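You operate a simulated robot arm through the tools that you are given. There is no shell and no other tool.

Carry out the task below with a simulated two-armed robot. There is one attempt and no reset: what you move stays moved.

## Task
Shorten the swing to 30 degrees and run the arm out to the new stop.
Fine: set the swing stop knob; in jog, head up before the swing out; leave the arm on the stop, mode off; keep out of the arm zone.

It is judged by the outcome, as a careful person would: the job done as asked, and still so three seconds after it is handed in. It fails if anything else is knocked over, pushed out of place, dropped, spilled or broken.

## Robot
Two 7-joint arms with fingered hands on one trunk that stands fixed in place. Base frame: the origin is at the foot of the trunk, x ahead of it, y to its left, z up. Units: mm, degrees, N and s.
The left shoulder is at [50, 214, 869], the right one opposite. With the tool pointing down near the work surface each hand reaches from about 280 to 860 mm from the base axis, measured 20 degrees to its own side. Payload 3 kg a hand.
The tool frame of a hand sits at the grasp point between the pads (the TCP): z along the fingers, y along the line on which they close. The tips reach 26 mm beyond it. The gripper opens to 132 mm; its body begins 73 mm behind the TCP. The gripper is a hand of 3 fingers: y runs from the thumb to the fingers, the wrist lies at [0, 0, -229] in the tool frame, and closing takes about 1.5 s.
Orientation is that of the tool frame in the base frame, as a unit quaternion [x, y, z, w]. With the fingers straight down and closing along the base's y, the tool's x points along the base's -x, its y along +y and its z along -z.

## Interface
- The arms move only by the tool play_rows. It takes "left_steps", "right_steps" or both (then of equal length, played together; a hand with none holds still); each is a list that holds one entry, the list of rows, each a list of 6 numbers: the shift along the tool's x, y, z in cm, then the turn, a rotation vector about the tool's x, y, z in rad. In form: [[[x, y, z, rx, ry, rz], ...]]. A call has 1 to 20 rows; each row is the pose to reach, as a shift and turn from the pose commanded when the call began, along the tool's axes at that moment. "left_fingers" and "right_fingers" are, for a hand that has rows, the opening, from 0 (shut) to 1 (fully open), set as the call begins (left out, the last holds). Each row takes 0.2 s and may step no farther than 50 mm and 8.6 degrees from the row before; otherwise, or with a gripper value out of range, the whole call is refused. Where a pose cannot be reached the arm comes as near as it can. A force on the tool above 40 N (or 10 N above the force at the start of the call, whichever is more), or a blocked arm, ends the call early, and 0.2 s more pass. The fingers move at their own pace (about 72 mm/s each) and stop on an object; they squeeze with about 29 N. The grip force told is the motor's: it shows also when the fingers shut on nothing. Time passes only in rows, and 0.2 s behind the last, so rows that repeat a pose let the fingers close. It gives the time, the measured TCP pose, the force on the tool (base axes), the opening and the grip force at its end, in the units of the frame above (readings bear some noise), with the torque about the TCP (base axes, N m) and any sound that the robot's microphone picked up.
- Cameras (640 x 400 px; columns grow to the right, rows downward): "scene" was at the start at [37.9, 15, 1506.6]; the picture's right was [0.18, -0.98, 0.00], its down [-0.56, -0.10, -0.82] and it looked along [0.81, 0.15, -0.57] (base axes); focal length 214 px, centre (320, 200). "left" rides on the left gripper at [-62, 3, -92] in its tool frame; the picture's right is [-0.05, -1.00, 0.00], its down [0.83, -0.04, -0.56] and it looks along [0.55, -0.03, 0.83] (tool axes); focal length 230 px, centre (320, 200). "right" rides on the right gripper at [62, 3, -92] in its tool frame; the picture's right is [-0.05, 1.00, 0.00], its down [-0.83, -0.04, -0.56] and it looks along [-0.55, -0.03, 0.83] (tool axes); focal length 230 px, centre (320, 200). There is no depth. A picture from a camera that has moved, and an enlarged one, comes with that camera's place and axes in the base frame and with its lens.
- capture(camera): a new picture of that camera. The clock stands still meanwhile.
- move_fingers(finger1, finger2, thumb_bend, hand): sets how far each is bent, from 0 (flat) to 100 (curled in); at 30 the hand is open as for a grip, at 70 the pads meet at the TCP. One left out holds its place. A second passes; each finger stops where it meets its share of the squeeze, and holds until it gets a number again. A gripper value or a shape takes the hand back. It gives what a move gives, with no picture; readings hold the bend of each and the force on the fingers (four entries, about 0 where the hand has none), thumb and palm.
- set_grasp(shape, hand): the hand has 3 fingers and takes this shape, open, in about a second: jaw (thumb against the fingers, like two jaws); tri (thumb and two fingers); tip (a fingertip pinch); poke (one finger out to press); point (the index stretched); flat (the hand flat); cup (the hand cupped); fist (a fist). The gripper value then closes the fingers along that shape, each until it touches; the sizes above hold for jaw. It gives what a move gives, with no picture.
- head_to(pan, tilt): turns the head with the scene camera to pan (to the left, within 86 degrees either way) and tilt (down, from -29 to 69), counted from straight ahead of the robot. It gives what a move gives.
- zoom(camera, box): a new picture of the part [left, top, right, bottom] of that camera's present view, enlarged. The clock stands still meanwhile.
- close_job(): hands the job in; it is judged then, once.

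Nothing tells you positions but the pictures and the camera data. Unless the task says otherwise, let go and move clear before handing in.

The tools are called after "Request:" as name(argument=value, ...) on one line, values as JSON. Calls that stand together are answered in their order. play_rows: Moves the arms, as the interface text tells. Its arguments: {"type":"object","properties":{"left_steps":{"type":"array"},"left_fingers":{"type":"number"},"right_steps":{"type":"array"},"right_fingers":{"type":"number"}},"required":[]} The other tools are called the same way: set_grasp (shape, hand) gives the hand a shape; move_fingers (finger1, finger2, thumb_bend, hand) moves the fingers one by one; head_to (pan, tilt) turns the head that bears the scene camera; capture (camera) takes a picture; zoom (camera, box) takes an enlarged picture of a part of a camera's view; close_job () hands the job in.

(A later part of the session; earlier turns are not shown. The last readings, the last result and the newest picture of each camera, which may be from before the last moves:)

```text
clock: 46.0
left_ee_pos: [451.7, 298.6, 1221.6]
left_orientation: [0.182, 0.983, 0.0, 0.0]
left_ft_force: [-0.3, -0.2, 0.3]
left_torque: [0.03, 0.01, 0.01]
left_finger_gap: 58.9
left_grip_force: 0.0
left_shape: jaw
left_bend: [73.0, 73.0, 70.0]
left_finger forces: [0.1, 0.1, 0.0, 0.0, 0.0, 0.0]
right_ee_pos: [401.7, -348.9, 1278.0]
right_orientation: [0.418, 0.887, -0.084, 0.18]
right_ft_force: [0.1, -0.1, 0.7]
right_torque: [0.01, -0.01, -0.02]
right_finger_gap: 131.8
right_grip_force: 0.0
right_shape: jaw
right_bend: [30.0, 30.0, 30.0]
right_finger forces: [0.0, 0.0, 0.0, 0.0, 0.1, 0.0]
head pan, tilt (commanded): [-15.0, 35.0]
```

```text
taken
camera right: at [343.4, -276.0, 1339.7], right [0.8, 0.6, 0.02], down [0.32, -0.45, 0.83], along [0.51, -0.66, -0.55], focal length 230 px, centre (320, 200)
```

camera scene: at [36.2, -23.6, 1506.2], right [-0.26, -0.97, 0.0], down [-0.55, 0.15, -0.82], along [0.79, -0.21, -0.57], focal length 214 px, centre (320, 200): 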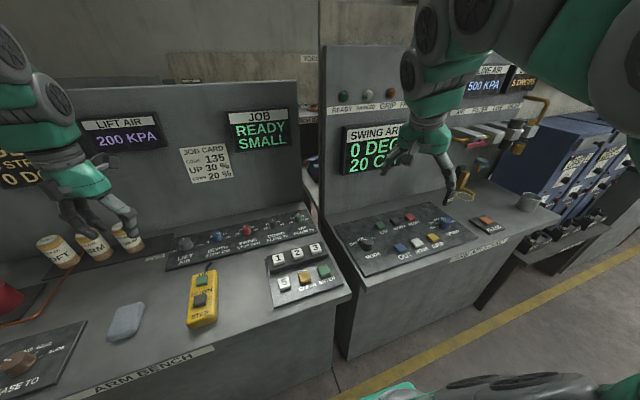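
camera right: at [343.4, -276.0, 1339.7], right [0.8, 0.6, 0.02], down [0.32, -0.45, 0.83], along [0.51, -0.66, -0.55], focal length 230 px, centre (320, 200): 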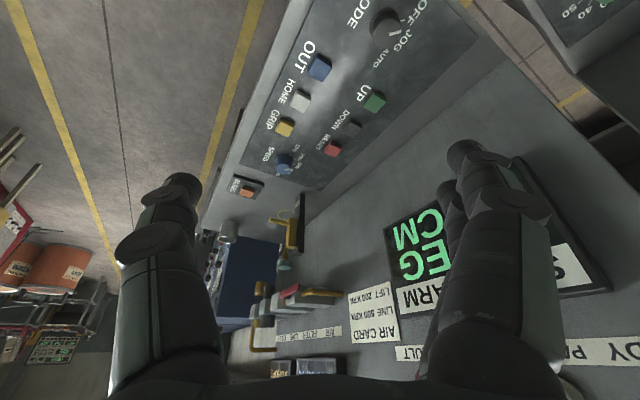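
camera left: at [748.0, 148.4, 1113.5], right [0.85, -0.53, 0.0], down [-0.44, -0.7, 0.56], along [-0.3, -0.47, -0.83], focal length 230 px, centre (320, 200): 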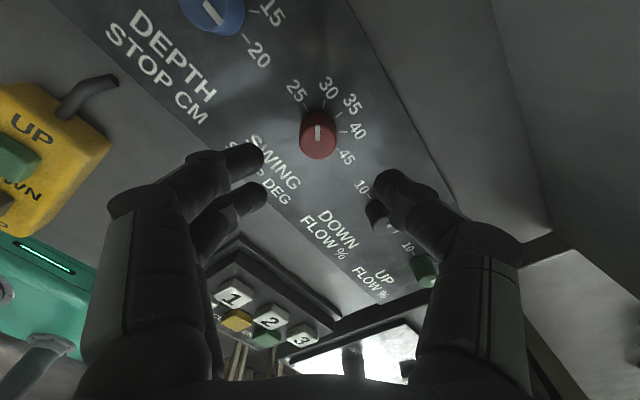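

The left hand is clear. Now the right hand: I level it, turn it to face forward and bring it down over the arm stand to measure MODE, UP and OUT from above.

Request:
play_rows(right_steps=[[[0, 0, 0, 0, 0.13, 0], [0, 0, 0, 0, 0.26, 0], [0, 0, 0, 0, 0.4, 0]]])

Request:
play_rows(right_steps=[[[-0.07, 0.7, 2.0, 0, 0, -0.14], [-0.15, 1.4, 4.0, 0, 0, -0.28], [-0.22, 2.1, 6.0, 0, 0, -0.42], [-0.3, 2.8, 8.0, 0, 0, -0.56], [-0.37, 3.45, 9.8, 0, 0, -0.7]]])

Request:
capture(camera="right")

Request:
capture(camera="scene")

```text
clock: 46.8
left_ee_pos: [451.2, 298.1, 1221.5]
left_orientation: [0.181, 0.983, 0.0, 0.0]
left_ft_force: [-0.6, 0.0, 0.4]
left_torque: [0.01, 0.01, -0.03]
left_finger_gap: 59.0
left_grip_force: 0.1
left_shape: jaw
left_bend: [73.0, 73.0, 70.0]
left_finger forces: [0.0, 0.0, 0.0, 0.0, 0.1, 0.0]
right_ee_pos: [402.2, -350.5, 1277.8]
right_orientation: [0.426, 0.905, 0.0, 0.0]
right_ft_force: [0.2, -0.4, -0.7]
right_torque: [-0.01, 0.01, 0.0]
right_finger_gap: 131.8
right_grip_force: 0.1
right_shape: jaw
right_bend: [30.0, 30.0, 30.0]
right_finger forces: [0.1, 0.0, 0.1, 0.0, 0.0, 0.0]
head pan, tilt (commanded): [-15.0, 35.0]
```

```text
clock: 48.0
left_ee_pos: [450.5, 298.0, 1220.9]
left_orientation: [0.182, 0.983, 0.0, 0.0]
left_ft_force: [-0.4, -0.4, 0.0]
left_torque: [-0.03, -0.02, -0.02]
left_finger_gap: 59.2
left_grip_force: 0.1
left_shape: jaw
left_bend: [73.0, 73.0, 70.0]
left_finger forces: [0.0, 0.0, 0.1, 0.0, 0.0, 0.0]
right_ee_pos: [430.6, -330.9, 1181.2]
right_orientation: [0.089, 0.996, 0.0, 0.0]
right_ft_force: [0.5, -0.6, 0.2]
right_torque: [-0.02, 0.05, 0.01]
right_finger_gap: 131.7
right_grip_force: 0.0
right_shape: jaw
right_bend: [30.0, 30.0, 30.0]
right_finger forces: [0.0, 0.0, 0.1, 0.0, 0.0, 0.0]
head pan, tilt (commanded): [-15.0, 35.0]
```

```text
taken
camera right: at [369.0, -316.8, 1273.2], right [0.23, 0.97, 0.0], down [0.81, -0.19, 0.56], along [0.54, -0.13, -0.83], focal length 230 px, centre (320, 200)
```

right: 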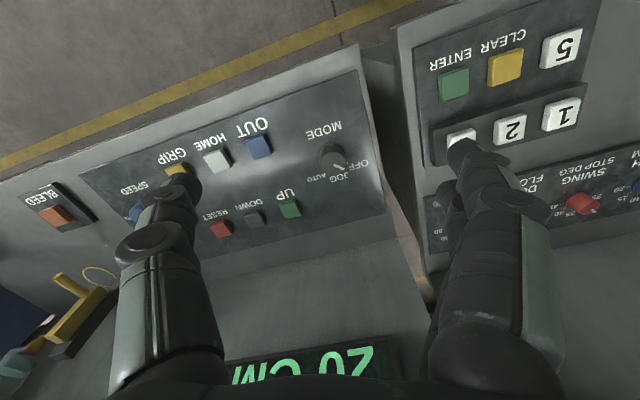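

```text
taken
camera scene: at [36.2, -23.7, 1506.2], right [-0.26, -0.97, 0.0], down [-0.55, 0.15, -0.82], along [0.79, -0.21, -0.57], focal length 214 px, centre (320, 200)
```

scene: 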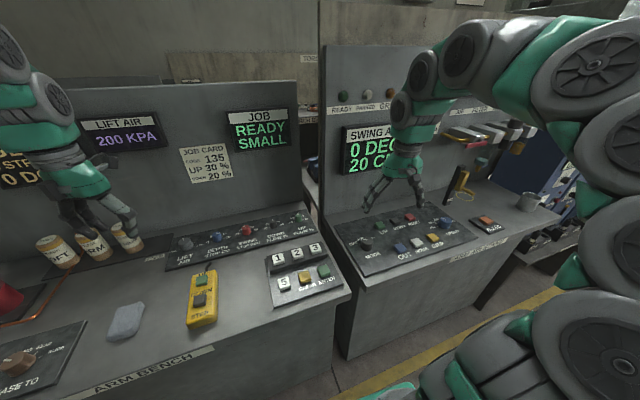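

Both cameras now see the stand's controls. I zoom in both to locate them precisely.

Request:
zoom(camera="right", box=[290, 110, 386, 190])

Request:
zoom(camera="right", box=[190, 110, 318, 250])

Request:
zoom(camera="scene", box=[330, 190, 458, 270])

```text
5.00 times, centred on (338, 150) of right
camera zoom: at [369.0, -316.8, 1273.2], right [0.23, 0.97, 0.0], down [0.81, -0.19, 0.56], along [0.54, -0.13, -0.83], focal length 1150 px, centre (230, 450)
```

zoom: 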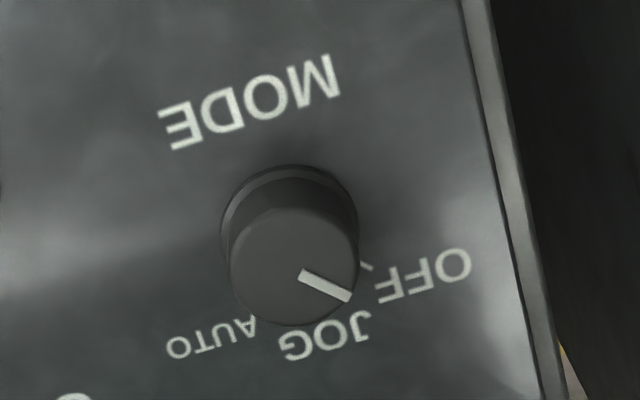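

```text
2.86 times, centred on (254, 180) of right
camera zoom: at [369.0, -316.8, 1273.2], right [0.23, 0.97, 0.0], down [0.81, -0.19, 0.56], along [0.54, -0.13, -0.83], focal length 657 px, centre (509, 257)
```

zoom: 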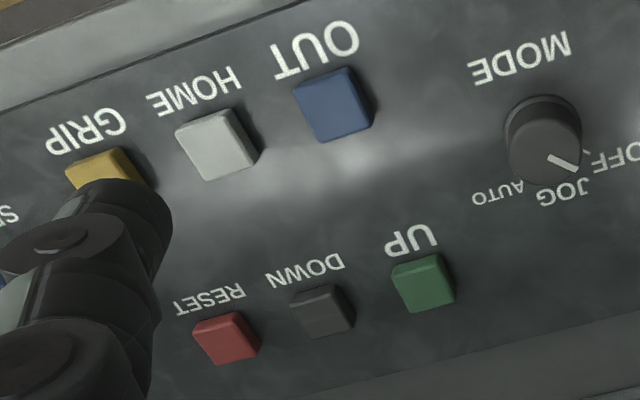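

```text
5.00 times, centred on (394, 230) of scene
camera zoom: at [36.2, -23.7, 1506.2], right [-0.26, -0.97, 0.0], down [-0.55, 0.15, -0.82], along [0.79, -0.21, -0.57], focal length 1072 px, centre (-50, 50)
```

zoom: 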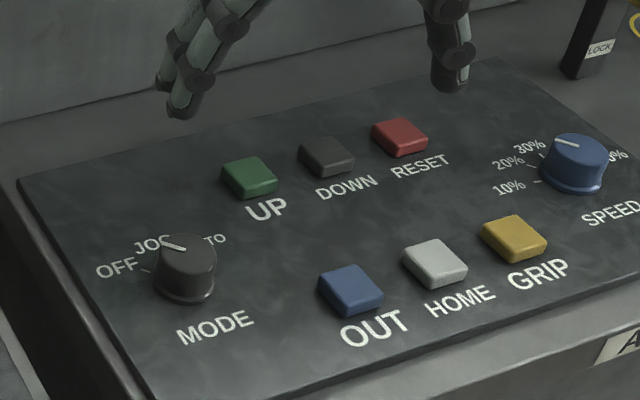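

MODE sits near (514, -331) with its top at about 955, UP near (595, -425) and OUT near (468, -437). I bring the right hand, partly closed, above MODE.

Request:
play_rows(right_steps=[[[-1.4, 0.25, 2.5, 0, 0, 0], [-2.8, 0.5, 5.0, 0, 0, 0], [-4.2, 0.75, 7.5, 0, 0, 0], [-5.6, 1.0, 10.0, 0, 0, 0], [-7.0, 1.2, 12.5, 0, 0, 0], [-8.3, 1.4, 15.0, 0, 0, 0]]], right_fingers=0.55)

Request:
capture(camera="right")

Request:
zoom(camera="right", box=[256, 80, 384, 160])

Request:
capture(camera="scene")

```text
clock: 49.4
left_ee_pos: [451.2, 297.7, 1220.7]
left_orientation: [0.182, 0.983, 0.0, -0.001]
left_ft_force: [0.4, 1.2, 1.0]
left_torque: [-0.01, -0.04, 0.01]
left_finger_gap: 59.1
left_grip_force: 0.1
left_shape: jaw
left_bend: [73.0, 73.0, 70.0]
left_finger forces: [0.0, 0.1, 0.0, 0.1, 0.0, 0.0]
right_ee_pos: [515.9, -332.6, 1029.2]
right_orientation: [0.091, 0.996, 0.0, 0.0]
right_ft_force: [0.3, -0.9, -0.1]
right_torque: [-0.01, -0.01, -0.01]
right_finger_gap: 73.4
right_grip_force: 0.1
right_shape: jaw
right_bend: [72.0, 72.0, 70.0]
right_finger forces: [0.1, 0.0, 0.0, 0.0, 0.0, 0.1]
head pan, tilt (commanded): [-15.0, 35.0]
```

```text
taken
camera right: at [453.6, -318.3, 1122.2], right [0.23, 0.97, 0.0], down [0.81, -0.19, 0.56], along [0.54, -0.13, -0.83], focal length 230 px, centre (320, 200)
```

right: 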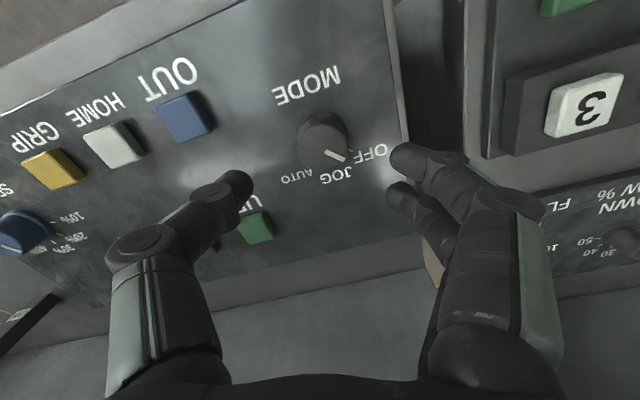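

```text
5.00 times, centred on (320, 120) of right
camera zoom: at [453.6, -318.3, 1122.2], right [0.23, 0.97, 0.0], down [0.81, -0.19, 0.56], along [0.54, -0.13, -0.83], focal length 1150 px, centre (320, 600)
```

zoom: 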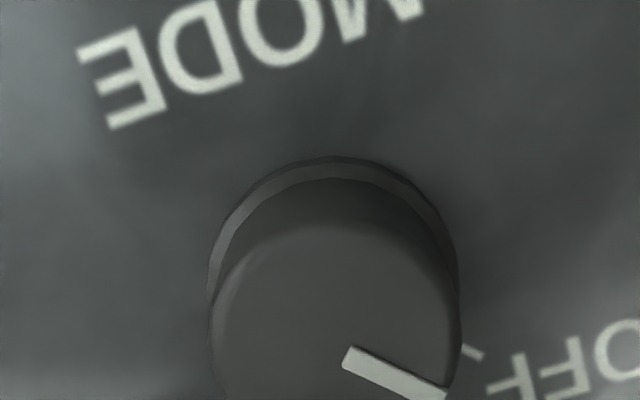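

```text
taken
camera scene: at [36.2, -23.7, 1506.2], right [-0.26, -0.97, 0.0], down [-0.55, 0.15, -0.82], along [0.79, -0.21, -0.57], focal length 214 px, centre (320, 200)
```

scene: 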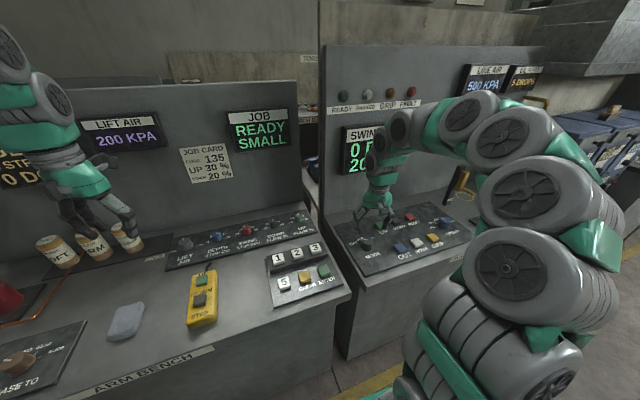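

The knob is under the hand; I zoom a bit lower to measure its centre.

Request:
zoom(camera="right", box=[256, 100, 384, 200])

```text
4.00 times, centred on (320, 150) of right
camera zoom: at [453.6, -318.3, 1122.2], right [0.23, 0.97, 0.0], down [0.81, -0.19, 0.56], along [0.54, -0.13, -0.83], focal length 920 px, centre (320, 400)
```

zoom: 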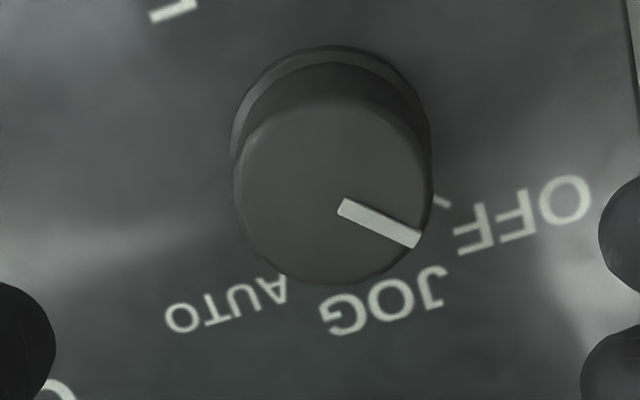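

The knob is centred to within 2 mm. I descend in two stages, checking on the way.

Request:
play_rows(right_steps=[[[-0.05, 0.08, 2.0, 0, 0, 0], [-0.1, 0.15, 4.0, 0, 0, 0], [-0.1, 0.15, 5.2, 0, 0, 0]]])

Request:
capture(camera="right")

Request:
zoom(camera="scene", box=[340, 190, 420, 260])

```text
clock: 50.2
left_ee_pos: [450.4, 298.0, 1221.3]
left_orientation: [0.182, 0.983, -0.001, 0.0]
left_ft_force: [-0.5, 0.4, -0.7]
left_torque: [0.0, -0.02, 0.0]
left_finger_gap: 58.9
left_grip_force: 0.1
left_shape: jaw
left_bend: [73.0, 73.0, 70.0]
left_finger forces: [0.1, 0.1, 0.0, 0.0, 0.1, 0.1]
right_ee_pos: [515.3, -332.2, 977.1]
right_orientation: [0.092, 0.996, 0.001, 0.001]
right_ft_force: [0.0, -0.2, -0.1]
right_torque: [0.02, -0.02, 0.0]
right_finger_gap: 73.3
right_grip_force: 0.0
right_shape: jaw
right_bend: [72.0, 72.0, 70.0]
right_finger forces: [0.1, 0.0, 0.0, 0.0, 0.0, 0.0]
head pan, tilt (commanded): [-15.0, 35.0]
```

```text
taken
camera right: at [454.1, -317.1, 1070.5], right [0.23, 0.97, 0.0], down [0.81, -0.19, 0.56], along [0.54, -0.13, -0.83], focal length 230 px, centre (320, 200)
```

right: 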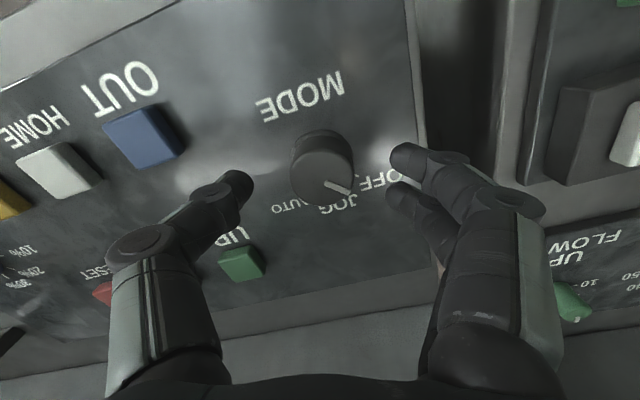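

```text
5.71 times, centred on (380, 225) of scene
camera zoom: at [36.2, -23.7, 1506.2], right [-0.26, -0.97, 0.0], down [-0.55, 0.15, -0.82], along [0.79, -0.21, -0.57], focal length 1226 px, centre (-23, 57)
```

zoom: 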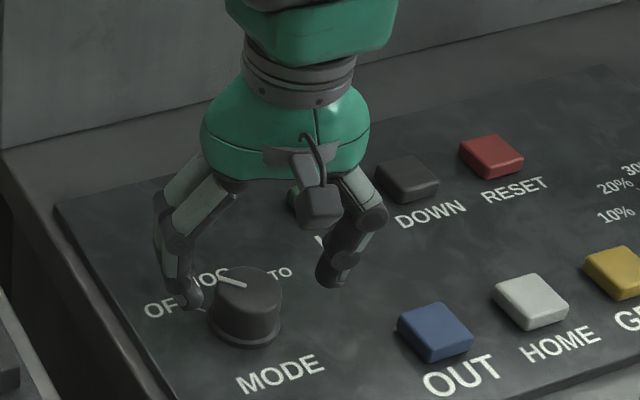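

Fingers straddle the knob, tips about at its top. I go 17 mm lower and close.

Request:
play_rows(right_steps=[[[0, 0, 0.9, 0, 0, 0], [0, 0, 1.7, 0, 0, 0]]])

Request:
play_rows(right_steps=[[[0, 0, 0, 0, 0, 0], [0, 0, 0, 0, 0, 0], [0, 0, 0, 0, 0, 0], [0, 0, 0, 0, 0, 0], [0, 0, 0, 0, 0, 0]]], right_fingers=0.15)

Request:
capture(camera="right")

Request:
zoom(camera="scene", box=[340, 190, 420, 260])

```text
clock: 50.8
left_ee_pos: [451.4, 297.8, 1220.9]
left_orientation: [0.181, 0.983, -0.001, 0.0]
left_ft_force: [-0.3, 0.0, -0.3]
left_torque: [-0.03, -0.01, 0.03]
left_finger_gap: 59.0
left_grip_force: 0.0
left_shape: jaw
left_bend: [73.0, 73.0, 70.0]
left_finger forces: [0.0, 0.0, 0.0, 0.0, 0.0, 0.0]
right_ee_pos: [516.4, -330.4, 961.4]
right_orientation: [0.09, 0.996, 0.0, 0.0]
right_ft_force: [0.8, -0.3, -0.6]
right_torque: [-0.01, 0.0, -0.01]
right_finger_gap: 73.4
right_grip_force: 0.1
right_shape: jaw
right_bend: [72.0, 72.0, 70.0]
right_finger forces: [0.0, 0.0, 0.0, 0.1, 0.0, 0.0]
head pan, tilt (commanded): [-15.0, 35.0]
```

```text
clock: 52.0
left_ee_pos: [451.4, 297.7, 1221.1]
left_orientation: [0.181, 0.984, 0.0, 0.0]
left_ft_force: [-0.4, -0.2, 0.3]
left_torque: [0.01, -0.01, 0.02]
left_finger_gap: 59.1
left_grip_force: 0.0
left_shape: jaw
left_bend: [73.0, 73.0, 70.0]
left_finger forces: [0.2, 0.1, 0.0, 0.0, 0.0, 0.0]
right_ee_pos: [515.2, -331.8, 960.0]
right_orientation: [0.09, 0.996, 0.0, 0.0]
right_ft_force: [-4.6, 1.2, -1.8]
right_torque: [-0.02, 0.11, -0.02]
right_finger_gap: 28.8
right_grip_force: 28.7
right_shape: jaw
right_bend: [73.0, 73.0, 70.0]
right_finger forces: [12.0, 13.4, 0.0, 0.0, 25.7, 0.0]
head pan, tilt (commanded): [-15.0, 35.0]
```

```text
taken
camera right: at [453.9, -316.6, 1053.3], right [0.23, 0.97, 0.0], down [0.81, -0.19, 0.55], along [0.54, -0.13, -0.83], focal length 230 px, centre (320, 200)
```

right: 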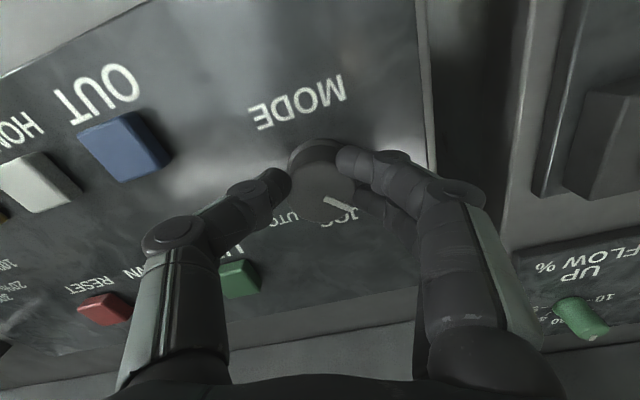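

```text
5.71 times, centred on (380, 225) of scene
camera zoom: at [36.1, -23.7, 1506.2], right [-0.26, -0.97, 0.0], down [-0.55, 0.15, -0.82], along [0.79, -0.21, -0.57], focal length 1226 px, centre (-23, 57)
```

zoom: 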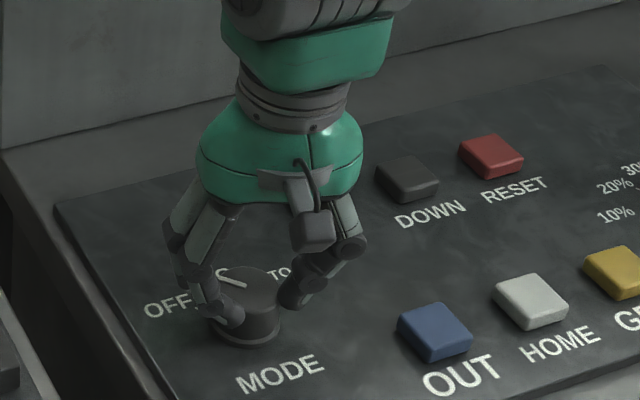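

MODE is held evenly. I turn it clockwise about 40° towards JOG and check the pointer.

Request:
play_rows(right_steps=[[[0, 0, 0, 0, 0, 0.1], [0, 0, 0, 0, 0, 0.2], [0, 0, 0, 0, 0, 0.3], [0, 0, 0, 0, 0, 0.4], [0, 0, 0, 0, 0, 0.5], [0, 0, 0, 0, 0, 0.6], [0, 0, 0, 0, 0, 0.7]]])

Request:
capture(camera="right")

Request:
zoom(camera="right", box=[256, 120, 384, 240])

Request:
capture(camera="scene")

```text
clock: 53.6
left_ee_pos: [450.6, 299.6, 1219.9]
left_orientation: [0.181, 0.983, 0.0, 0.0]
left_ft_force: [-0.1, 0.1, 0.3]
left_torque: [0.02, -0.03, 0.0]
left_finger_gap: 58.8
left_grip_force: 0.0
left_shape: jaw
left_bend: [73.0, 73.0, 70.0]
left_finger forces: [0.0, 0.1, 0.0, 0.0, 0.0, 0.0]
right_ee_pos: [516.0, -328.6, 959.7]
right_orientation: [0.427, 0.904, 0.001, -0.001]
right_ft_force: [-8.0, 33.6, 3.6]
right_torque: [0.8, -0.02, 0.23]
right_finger_gap: 28.8
right_grip_force: 29.0
right_shape: jaw
right_bend: [72.0, 73.0, 70.0]
right_finger forces: [26.9, 18.0, 0.0, 0.1, 21.7, 0.1]
head pan, tilt (commanded): [-15.0, 35.0]
```

```text
taken
camera right: at [477.7, -279.4, 1053.4], right [0.8, 0.6, 0.0], down [0.5, -0.67, 0.55], along [0.33, -0.44, -0.83], focal length 230 px, centre (320, 200)
```

right: 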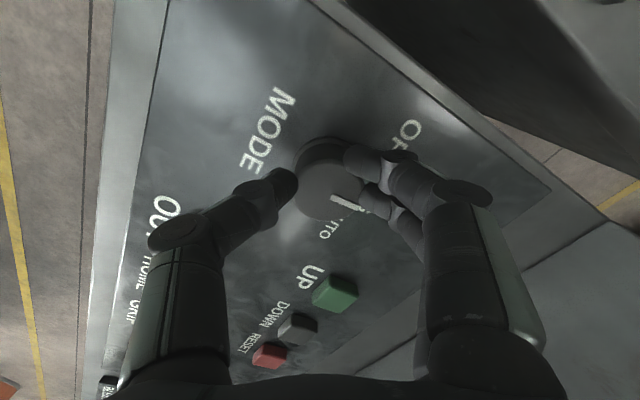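

```text
3.33 times, centred on (320, 180) of right
camera zoom: at [477.7, -279.4, 1053.4], right [0.8, 0.6, 0.0], down [0.5, -0.67, 0.55], along [0.33, -0.44, -0.83], focal length 767 px, centre (320, 267)
```

zoom: 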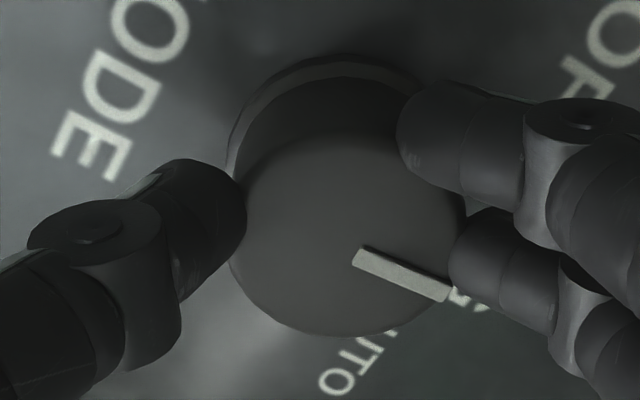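

```text
taken
camera scene: at [36.0, -23.1, 1506.2], right [-0.26, -0.97, 0.0], down [-0.55, 0.15, -0.82], along [0.79, -0.21, -0.57], focal length 214 px, centre (320, 200)
```

scene: 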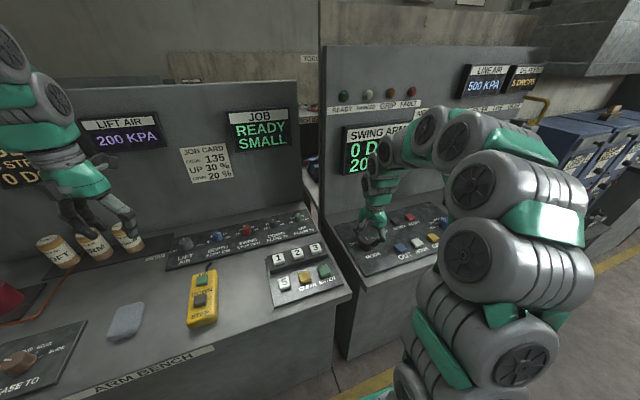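

The pointer has moved about 41°, near JOG, with a 34 N side pull from being off-centre. I check the lamps and pointer closely.

Request:
zoom(camera="scene", box=[325, 75, 425, 185])

Request:
zoom(camera="scene", box=[340, 215, 404, 265])

```text
3.64 times, centred on (375, 130) of scene
camera zoom: at [36.0, -23.1, 1506.2], right [-0.26, -0.97, 0.0], down [-0.55, 0.15, -0.82], along [0.79, -0.21, -0.57], focal length 780 px, centre (120, 454)
```

zoom: 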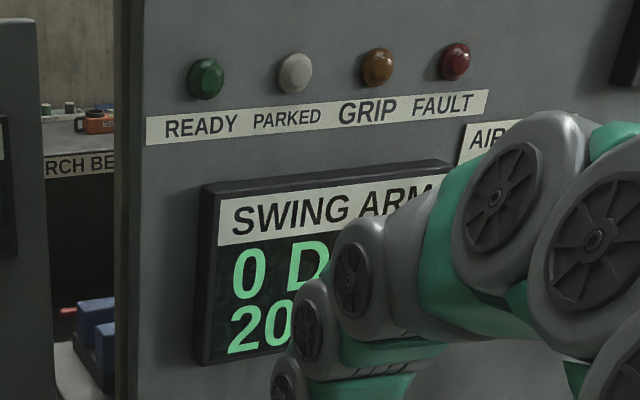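

```text
8.00 times, centred on (372, 240) of scene
camera zoom: at [36.0, -23.1, 1506.2], right [-0.26, -0.97, 0.0], down [-0.55, 0.15, -0.82], along [0.79, -0.21, -0.57], focal length 1716 px, centre (-96, -120)
```

zoom: 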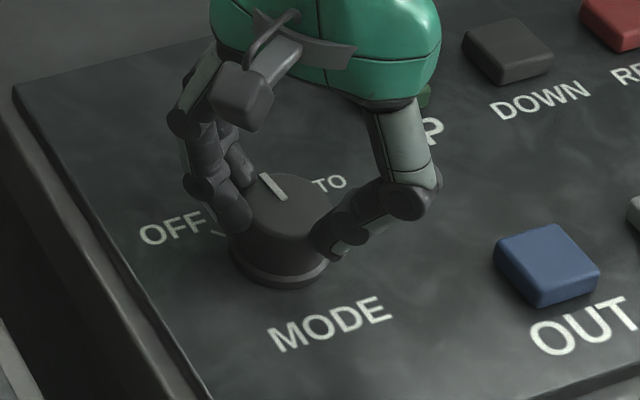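

The knob's true axis is a few mm off from my grip centre, which explains the side pull. I shift the hand with that force and finish the last 5° to JOG.

Request:
play_rows(right_steps=[[[0.1, 0.05, 0, 0, 0, 0.0], [0.2, 0.1, 0, 0, 0, 0.02], [0.3, 0.15, 0, 0, 0, 0.05], [0.32, 0.16, 0, 0, 0, 0.08], [0.32, 0.16, 0, 0, 0, 0.08]]])

Request:
zoom(camera="right", box=[256, 120, 384, 240])

Request:
zoom(camera="scene", box=[340, 215, 404, 265])

Request:
zoom(camera="scene", box=[325, 75, 425, 185])

```text
clock: 54.8
left_ee_pos: [450.4, 297.4, 1221.2]
left_orientation: [0.181, 0.983, 0.0, 0.001]
left_ft_force: [0.7, -0.8, 0.4]
left_torque: [0.03, 0.02, 0.02]
left_finger_gap: 59.3
left_grip_force: 0.1
left_shape: jaw
left_bend: [73.0, 73.0, 70.0]
left_finger forces: [0.0, 0.0, 0.0, 0.0, 0.0, 0.1]
right_ee_pos: [515.5, -327.0, 960.6]
right_orientation: [0.463, 0.886, 0.0, 0.001]
right_ft_force: [5.4, 14.3, 0.4]
right_torque: [0.33, -0.24, 0.13]
right_finger_gap: 28.7
right_grip_force: 28.8
right_shape: jaw
right_bend: [72.0, 73.0, 70.0]
right_finger forces: [16.9, 18.7, 0.0, 0.0, 18.7, 0.0]
head pan, tilt (commanded): [-15.0, 35.0]
```

```text
3.33 times, centred on (320, 180) of right
camera zoom: at [481.3, -275.1, 1053.5], right [0.85, 0.53, 0.0], down [0.44, -0.7, 0.56], along [0.29, -0.47, -0.83], focal length 767 px, centre (320, 267)
```

zoom: 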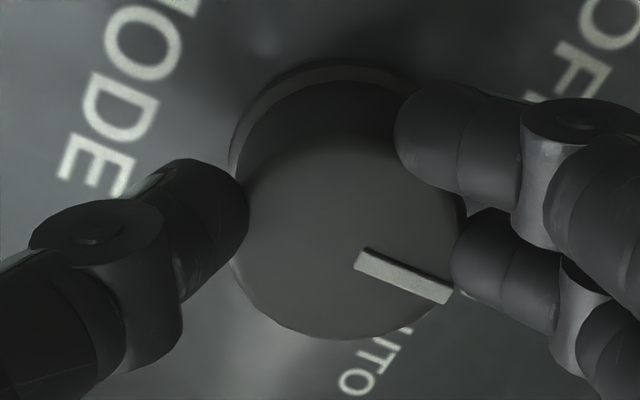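

```text
8.00 times, centred on (372, 240) of scene
camera zoom: at [36.3, -23.5, 1506.2], right [-0.26, -0.97, 0.0], down [-0.55, 0.15, -0.82], along [0.79, -0.21, -0.57], focal length 1716 px, centre (-96, -120)
```

zoom: 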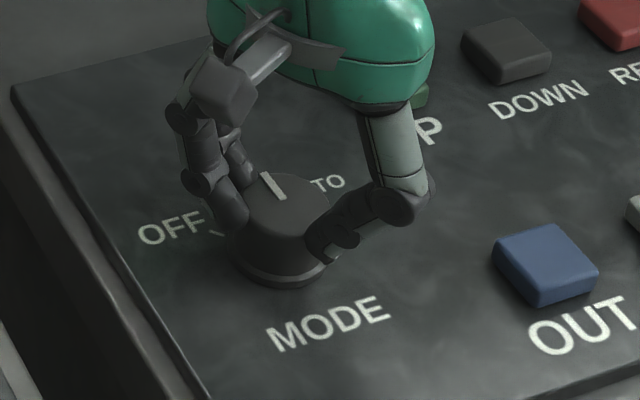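

```text
3.64 times, centred on (375, 130) of scene
camera zoom: at [36.3, -23.5, 1506.2], right [-0.26, -0.97, 0.0], down [-0.55, 0.15, -0.82], along [0.79, -0.21, -0.57], focal length 780 px, centre (120, 454)
```

zoom: 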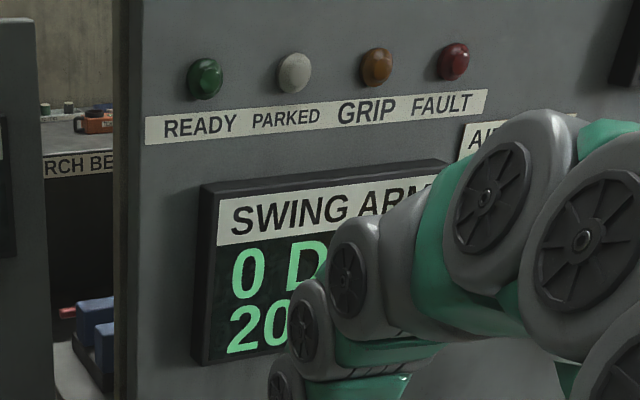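

The pointer is now on JOG's heading. I relieve the remaining side force, then open and lift to check it holds.

Request:
play_rows(right_steps=[[[0.05, 0.07, 0, 0, 0, 0], [0.1, 0.14, 0, 0, 0, 0], [0.1, 0.14, 0, 0, 0, 0]]])

Request:
play_rows(right_steps=[[[0, 0, 0, 0, 0, 0], [0, 0, 0, 0, 0, 0], [0, 0, 0, 0, 0, 0], [0, 0, 0, 0, 0, 0], [0, 0, -2.5, 0, 0, 0], [0, 0, -5, 0, 0, 0], [0, 0, -7.5, 0, 0, 0]]], right_fingers=0.55)

Request:
capture(camera="right")

Request:
zoom(camera="right", box=[256, 100, 384, 200])

Request:
capture(camera="scene")

```text
clock: 55.6
left_ee_pos: [451.7, 297.0, 1220.6]
left_orientation: [0.181, 0.983, 0.0, -0.001]
left_ft_force: [-0.1, -0.3, 0.4]
left_torque: [-0.02, -0.02, 0.0]
left_finger_gap: 59.0
left_grip_force: 0.1
left_shape: jaw
left_bend: [73.0, 73.0, 70.0]
left_finger forces: [0.1, 0.0, 0.0, 0.1, 0.0, 0.1]
right_ee_pos: [515.8, -325.4, 960.3]
right_orientation: [0.463, 0.887, -0.001, 0.001]
right_ft_force: [3.4, -0.3, 3.0]
right_torque: [0.02, -0.08, -0.04]
right_finger_gap: 27.3
right_grip_force: 28.6
right_shape: jaw
right_bend: [72.0, 73.0, 70.0]
right_finger forces: [12.5, 16.2, 0.1, 0.0, 20.8, 0.1]
head pan, tilt (commanded): [-15.0, 35.0]
```

```text
clock: 57.2
left_ee_pos: [451.7, 298.0, 1221.5]
left_orientation: [0.181, 0.983, -0.001, 0.0]
left_ft_force: [0.5, -0.9, -0.2]
left_torque: [-0.03, 0.02, -0.02]
left_finger_gap: 58.8
left_grip_force: 0.0
left_shape: jaw
left_bend: [73.0, 73.0, 70.0]
left_finger forces: [0.1, 0.1, 0.0, 0.0, 0.0, 0.1]
right_ee_pos: [515.3, -326.0, 1036.4]
right_orientation: [0.462, 0.887, 0.0, 0.0]
right_ft_force: [-0.7, 1.0, -0.3]
right_torque: [0.0, 0.01, 0.01]
right_finger_gap: 72.2
right_grip_force: 0.0
right_shape: jaw
right_bend: [72.0, 72.0, 70.0]
right_finger forces: [0.0, 0.1, 0.0, 0.1, 0.1, 0.1]
head pan, tilt (commanded): [-15.0, 35.0]
```

```text
taken
camera right: at [481.8, -273.8, 1129.5], right [0.85, 0.53, 0.0], down [0.44, -0.71, 0.56], along [0.29, -0.47, -0.83], focal length 230 px, centre (320, 200)
```

right: 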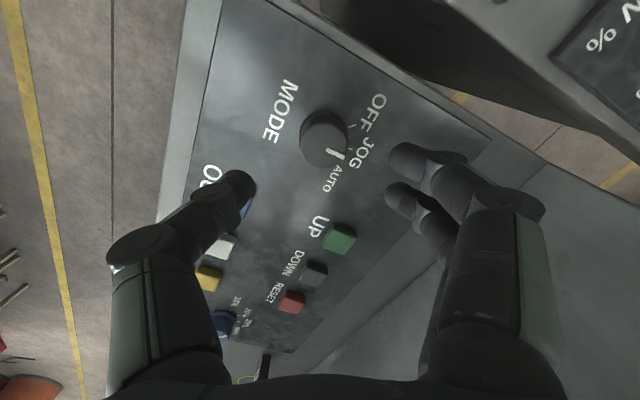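

```text
4.00 times, centred on (320, 150) of right
camera zoom: at [481.8, -273.8, 1129.5], right [0.85, 0.53, 0.0], down [0.44, -0.71, 0.56], along [0.29, -0.47, -0.83], focal length 920 px, centre (320, 400)
```

zoom: 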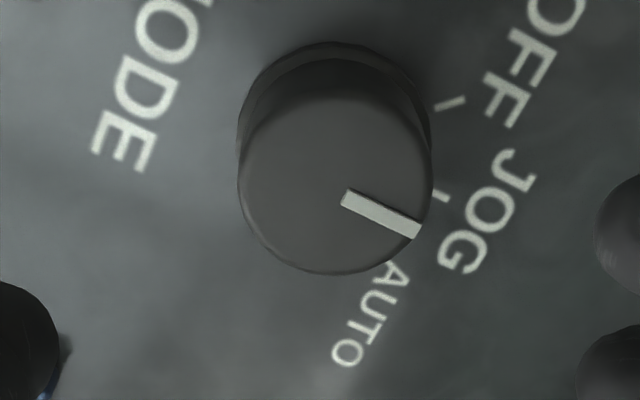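

```text
taken
camera scene: at [36.2, -23.7, 1506.2], right [-0.26, -0.97, 0.0], down [-0.55, 0.15, -0.82], along [0.79, -0.21, -0.57], focal length 214 px, centre (320, 200)
```

scene: 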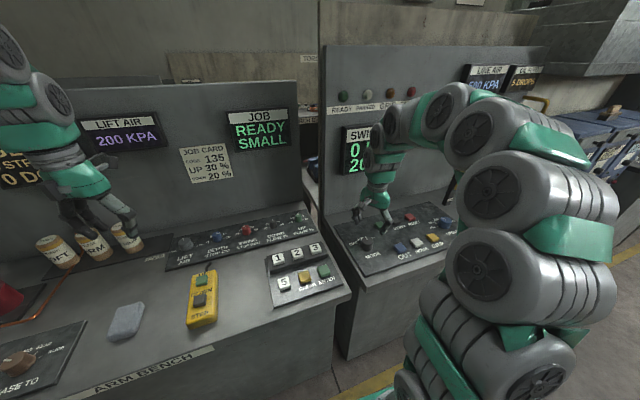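

MODE now points along the JOG tick and holds. Next I shape the right hand to poke for the push buttons and see where the fingertip lies.

Request:
set_grasp(shape="poke", hand="right")

Request:
capture(camera="right")

Request:
zoom(camera="scene", box=[320, 160, 448, 270])

```text
clock: 58.1
left_ee_pos: [452.0, 298.6, 1221.2]
left_orientation: [0.181, 0.983, 0.0, 0.0]
left_ft_force: [-0.1, -0.2, -0.2]
left_torque: [0.0, -0.02, -0.01]
left_finger_gap: 59.1
left_grip_force: 0.0
left_shape: jaw
left_bend: [73.0, 73.0, 70.0]
left_finger forces: [0.0, 0.0, 0.0, 0.1, 0.0, 0.1]
right_ee_pos: [515.6, -327.3, 1035.5]
right_orientation: [0.461, 0.887, 0.0, -0.001]
right_ft_force: [0.2, -0.2, 0.0]
right_torque: [0.02, 0.0, 0.03]
right_finger_gap: 0.0
right_grip_force: 0.1
right_shape: poke
right_bend: [100.0, 100.0, 45.0]
right_finger forces: [0.0, 0.0, 0.0, 0.0, 0.0, 0.0]
head pan, tilt (commanded): [-15.0, 35.0]
```

```text
taken
camera right: at [481.7, -273.9, 1128.9], right [0.85, 0.53, 0.0], down [0.44, -0.71, 0.56], along [0.29, -0.47, -0.83], focal length 230 px, centre (320, 200)
```

right: 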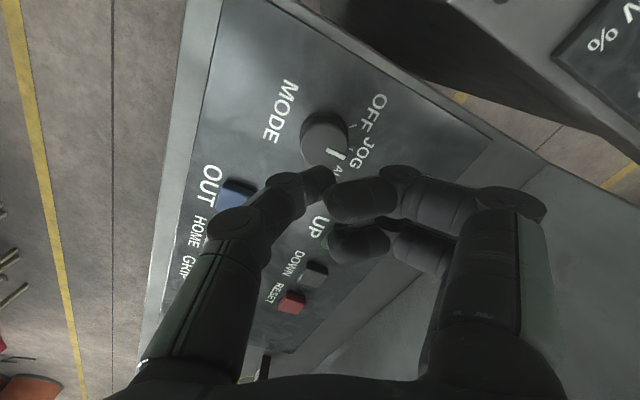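

```text
3.64 times, centred on (384, 215) of scene
camera zoom: at [36.2, -23.7, 1506.2], right [-0.26, -0.97, 0.0], down [-0.55, 0.15, -0.82], along [0.79, -0.21, -0.57], focal length 780 px, centre (87, 146)
```

zoom: 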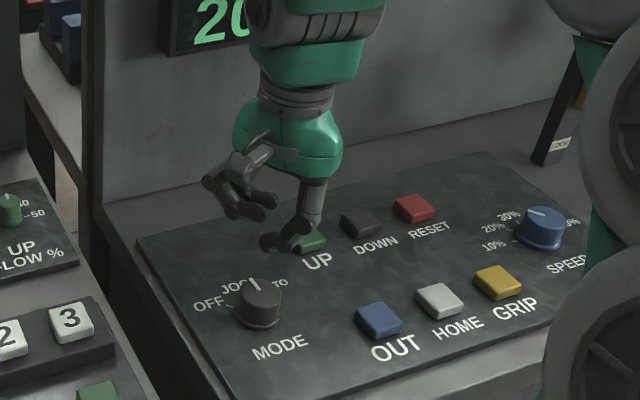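

The poke finger (thumb) tip lies about under the tool axis, 26 mm beyond the TCP, with the other fingers curled higher. I move it to hover above UP at about (600, -425).

Request:
play_rows(right_steps=[[[-3.2, 0.33, 0.9, 0, 0, 0], [-6.5, 0.66, 1.8, 0, 0, 0], [-9.7, 1.0, 2.7, 0, 0, 0], [-12.95, 1.33, 3.6, 0, 0, 0]]])

Request:
capture(camera="right")

Request:
capture(camera="scene")

Request:
zoom(camera="scene", box=[330, 170, 458, 270])

```text
clock: 59.1
left_ee_pos: [452.5, 298.5, 1221.6]
left_orientation: [0.182, 0.983, 0.0, -0.001]
left_ft_force: [-0.3, -0.3, 0.7]
left_torque: [0.04, 0.0, -0.01]
left_finger_gap: 59.1
left_grip_force: 0.1
left_shape: jaw
left_bend: [73.0, 73.0, 70.0]
left_finger forces: [0.0, 0.1, 0.1, 0.0, 0.0, 0.0]
right_ee_pos: [600.2, -424.2, 999.1]
right_orientation: [0.462, 0.887, -0.001, -0.001]
right_ft_force: [0.0, 0.3, -1.1]
right_torque: [0.0, 0.03, -0.01]
right_finger_gap: 0.1
right_grip_force: 0.0
right_shape: poke
right_bend: [100.0, 100.0, 45.0]
right_finger forces: [0.0, 0.0, 0.1, 0.1, 0.0, 0.1]
head pan, tilt (commanded): [-15.0, 35.0]
```

```text
taken
camera right: at [566.6, -371.5, 1091.7], right [0.85, 0.53, 0.0], down [0.44, -0.7, 0.56], along [0.29, -0.47, -0.83], focal length 230 px, centre (320, 200)
```

right: 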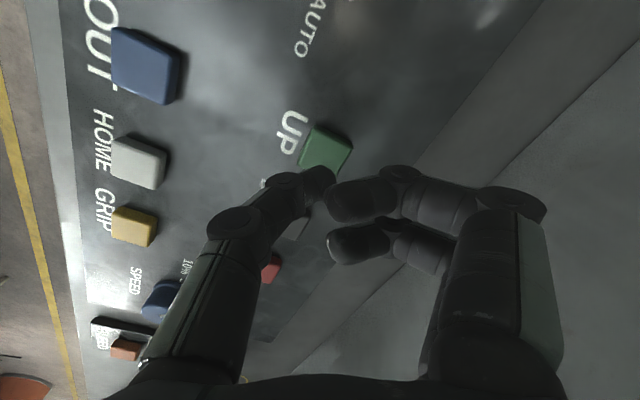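

```text
taken
camera scene: at [36.2, -23.7, 1506.2], right [-0.26, -0.97, 0.0], down [-0.55, 0.15, -0.82], along [0.79, -0.21, -0.57], focal length 214 px, centre (320, 200)
```

scene: 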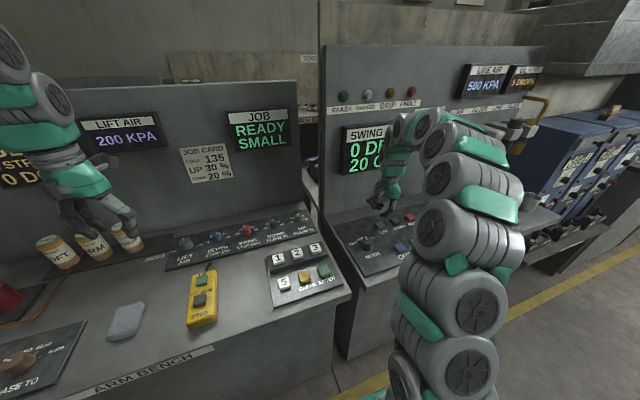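

```text
4.00 times, centred on (394, 220) of scene
camera zoom: at [36.2, -23.7, 1506.2], right [-0.26, -0.97, 0.0], down [-0.55, 0.15, -0.82], along [0.79, -0.21, -0.57], focal length 858 px, centre (24, 120)
```

zoom: 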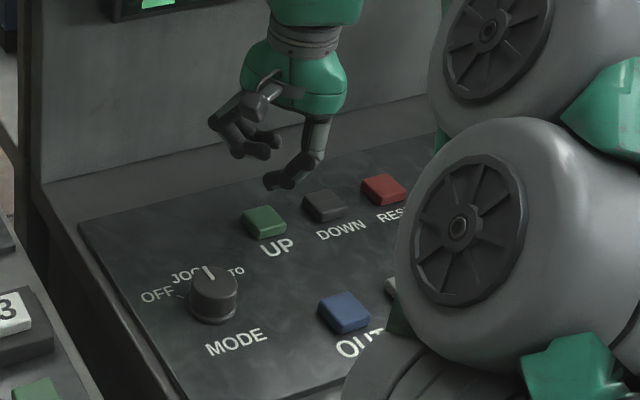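

The button is right under the tip, offset about 4 mm. I correct that and descend to just above it.

Request:
play_rows(right_steps=[[[-0.1, 0.2, 2.0, 0, 0, 0], [-0.2, 0.35, 3.6, 0, 0, 0]]])

Request:
capture(camera="right")

Request:
zoom(camera="scene", box=[360, 190, 440, 240])

```text
clock: 59.7
left_ee_pos: [452.2, 298.2, 1221.6]
left_orientation: [0.181, 0.983, 0.0, 0.0]
left_ft_force: [-0.9, -0.7, -0.8]
left_torque: [0.0, 0.02, 0.0]
left_finger_gap: 58.9
left_grip_force: 0.0
left_shape: jaw
left_bend: [73.0, 73.0, 70.0]
left_finger forces: [0.1, 0.1, 0.1, 0.1, 0.1, 0.0]
right_ee_pos: [605.5, -424.2, 963.0]
right_orientation: [0.463, 0.887, 0.0, 0.0]
right_ft_force: [-0.5, 0.0, 0.7]
right_torque: [0.01, -0.02, 0.0]
right_finger_gap: 0.1
right_grip_force: 0.1
right_shape: poke
right_bend: [100.0, 100.0, 45.0]
right_finger forces: [0.0, 0.0, 0.0, 0.0, 0.0, 0.0]
head pan, tilt (commanded): [-15.0, 35.0]
```

```text
taken
camera right: at [570.8, -371.4, 1055.5], right [0.85, 0.53, 0.0], down [0.44, -0.71, 0.55], along [0.29, -0.47, -0.83], focal length 230 px, centre (320, 200)
```

right: 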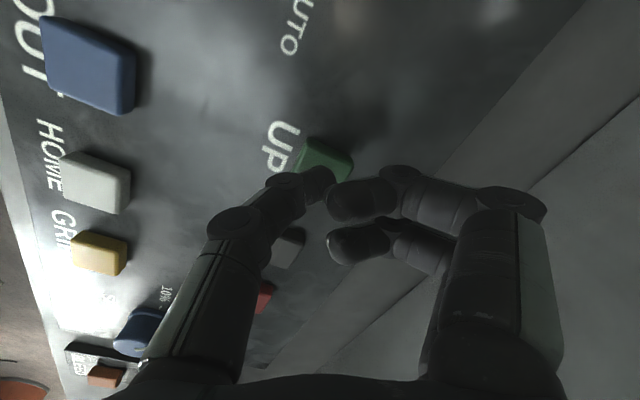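

```text
8.00 times, centred on (400, 215) of scene
camera zoom: at [36.2, -23.7, 1506.2], right [-0.26, -0.97, 0.0], down [-0.55, 0.15, -0.82], along [0.79, -0.21, -0.57], focal length 1716 px, centre (-320, 80)
```

zoom: 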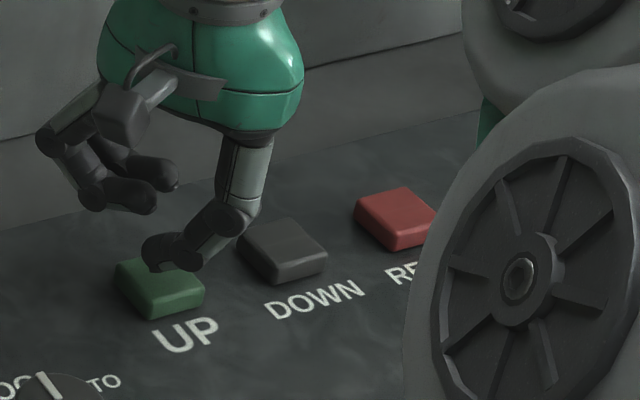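

The tip hangs close above the UP button. I zoom to see how it sits relative to the button's centre before pressing.

Request:
zoom(camera="right", box=[272, 120, 384, 210])

```text
4.44 times, centred on (328, 165) of right
camera zoom: at [570.8, -371.4, 1055.5], right [0.85, 0.53, 0.0], down [0.44, -0.71, 0.55], along [0.29, -0.47, -0.83], focal length 1022 px, centre (284, 356)
```

zoom: 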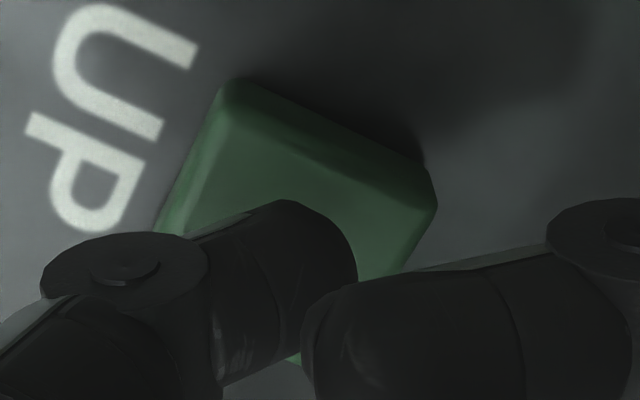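

The tip is over the button's middle, about 10 mm above it. I press down gently in small steps.

Request:
play_rows(right_steps=[[[0, 0, 0.5, 0, 0, 0], [0, 0, 0.9, 0, 0, 0], [0, 0, 1.1, 0, 0, 0], [0, 0, 1.3, 0, 0, 0]]])

Request:
zoom(camera="scene", box=[325, 75, 425, 185])

Request:
zoom(camera="scene", box=[360, 190, 440, 240])

```text
clock: 60.7
left_ee_pos: [450.5, 298.1, 1221.4]
left_orientation: [0.182, 0.983, 0.0, 0.0]
left_ft_force: [-0.6, -0.7, 0.6]
left_torque: [-0.01, 0.02, -0.02]
left_finger_gap: 58.7
left_grip_force: 0.0
left_shape: jaw
left_bend: [73.0, 73.0, 70.0]
left_finger forces: [0.0, 0.1, 0.0, 0.0, 0.0, 0.0]
right_ee_pos: [605.4, -423.5, 950.3]
right_orientation: [0.462, 0.887, 0.001, 0.0]
right_ft_force: [0.0, 0.1, 2.6]
right_torque: [0.02, -0.01, -0.01]
right_finger_gap: 0.0
right_grip_force: 0.1
right_shape: poke
right_bend: [100.0, 100.0, 45.0]
right_finger forces: [0.0, 0.0, 0.0, 0.0, 2.1, 0.1]
head pan, tilt (commanded): [-15.0, 35.0]
heard: click
```

```text
3.64 times, centred on (375, 130) of scene
camera zoom: at [36.1, -23.7, 1506.2], right [-0.26, -0.97, 0.0], down [-0.55, 0.15, -0.82], along [0.79, -0.21, -0.57], focal length 780 px, centre (120, 454)
```

zoom: 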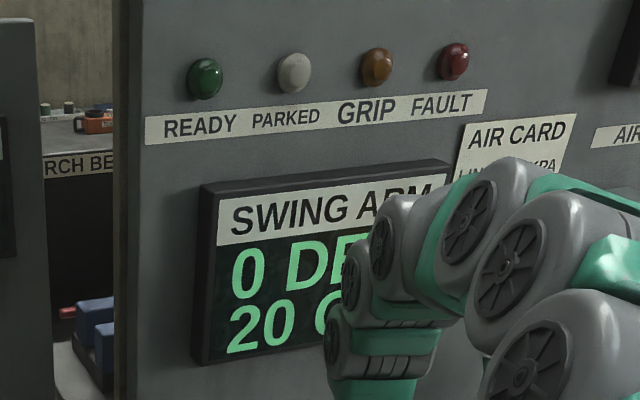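

```text
8.00 times, centred on (400, 215) of scene
camera zoom: at [36.1, -23.7, 1506.2], right [-0.26, -0.97, 0.0], down [-0.55, 0.15, -0.82], along [0.79, -0.21, -0.57], focal length 1716 px, centre (-320, 80)
```

zoom: 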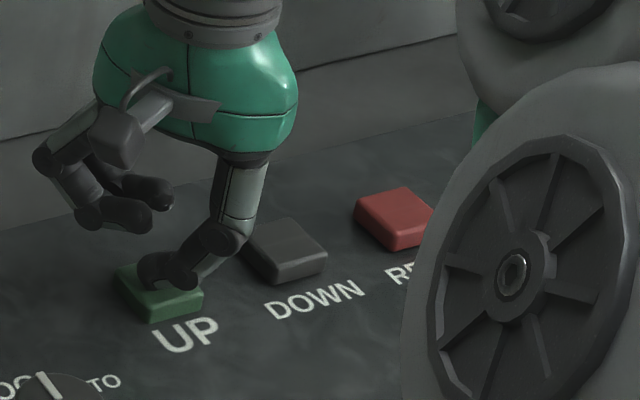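

A click came with 2.6 N on the tip: UP is pressed. I hold it for a second and watch the display.

Request:
play_rows(right_steps=[[[0, 0, 0, 0, 0, 0], [0, 0, 0, 0, 0, 0], [0, 0, 0, 0, 0, 0], [0, 0, 0, 0, 0, 0], [0, 0, 0, 0, 0, 0]]])

Request:
zoom(camera="scene", box=[325, 75, 425, 185])

```text
clock: 61.9
left_ee_pos: [450.6, 297.9, 1221.2]
left_orientation: [0.182, 0.983, -0.001, 0.0]
left_ft_force: [-0.5, -0.2, -0.2]
left_torque: [0.01, 0.01, 0.0]
left_finger_gap: 59.2
left_grip_force: 0.0
left_shape: jaw
left_bend: [73.0, 73.0, 70.0]
left_finger forces: [0.0, 0.1, 0.0, 0.0, 0.1, 0.0]
right_ee_pos: [604.4, -424.5, 951.3]
right_orientation: [0.463, 0.887, 0.0, 0.0]
right_ft_force: [-0.1, 0.8, 2.7]
right_torque: [0.01, -0.01, -0.02]
right_finger_gap: 0.0
right_grip_force: 0.1
right_shape: poke
right_bend: [100.0, 100.0, 45.0]
right_finger forces: [0.0, 0.1, 0.0, 0.0, 2.2, 0.0]
head pan, tilt (commanded): [-15.0, 35.0]
```

```text
3.64 times, centred on (375, 130) of scene
camera zoom: at [36.1, -23.7, 1506.2], right [-0.26, -0.97, 0.0], down [-0.55, 0.15, -0.82], along [0.79, -0.21, -0.57], focal length 780 px, centre (120, 454)
```

zoom: 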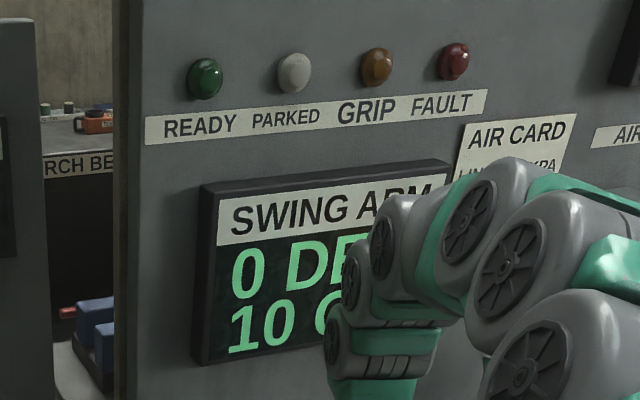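

The head is rising: the display went from 20 to 10 CM. I keep holding UP.

Request:
play_rows(right_steps=[[[0, 0, 0, 0, 0, 0], [0, 0, 0, 0, 0, 0], [0, 0, 0, 0, 0, 0], [0, 0, 0, 0, 0, 0], [0, 0, 0, 0, 0, 0]]])

Request:
zoom(camera="scene", box=[325, 75, 425, 185])

```text
clock: 63.1
left_ee_pos: [451.8, 298.2, 1221.6]
left_orientation: [0.182, 0.983, 0.0, 0.0]
left_ft_force: [-0.3, 1.2, 0.2]
left_torque: [-0.01, 0.0, 0.01]
left_finger_gap: 59.1
left_grip_force: 0.1
left_shape: jaw
left_bend: [73.0, 73.0, 70.0]
left_finger forces: [0.0, 0.1, 0.1, 0.1, 0.1, 0.0]
right_ee_pos: [604.2, -424.5, 951.1]
right_orientation: [0.462, 0.887, 0.0, 0.0]
right_ft_force: [-0.1, 0.1, 3.1]
right_torque: [-0.02, 0.02, 0.02]
right_finger_gap: 0.1
right_grip_force: 0.1
right_shape: poke
right_bend: [100.0, 100.0, 45.0]
right_finger forces: [0.0, 0.0, 0.0, 0.0, 2.1, 0.0]
head pan, tilt (commanded): [-15.0, 35.0]
```

```text
3.64 times, centred on (375, 130) of scene
camera zoom: at [36.1, -23.7, 1506.2], right [-0.26, -0.97, 0.0], down [-0.55, 0.15, -0.82], along [0.79, -0.21, -0.57], focal length 780 px, centre (120, 454)
```

zoom: 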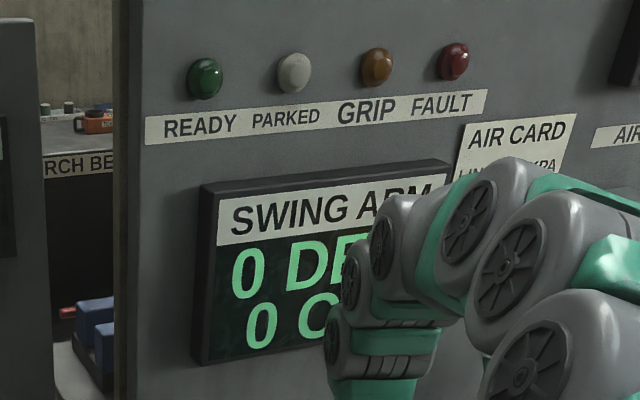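

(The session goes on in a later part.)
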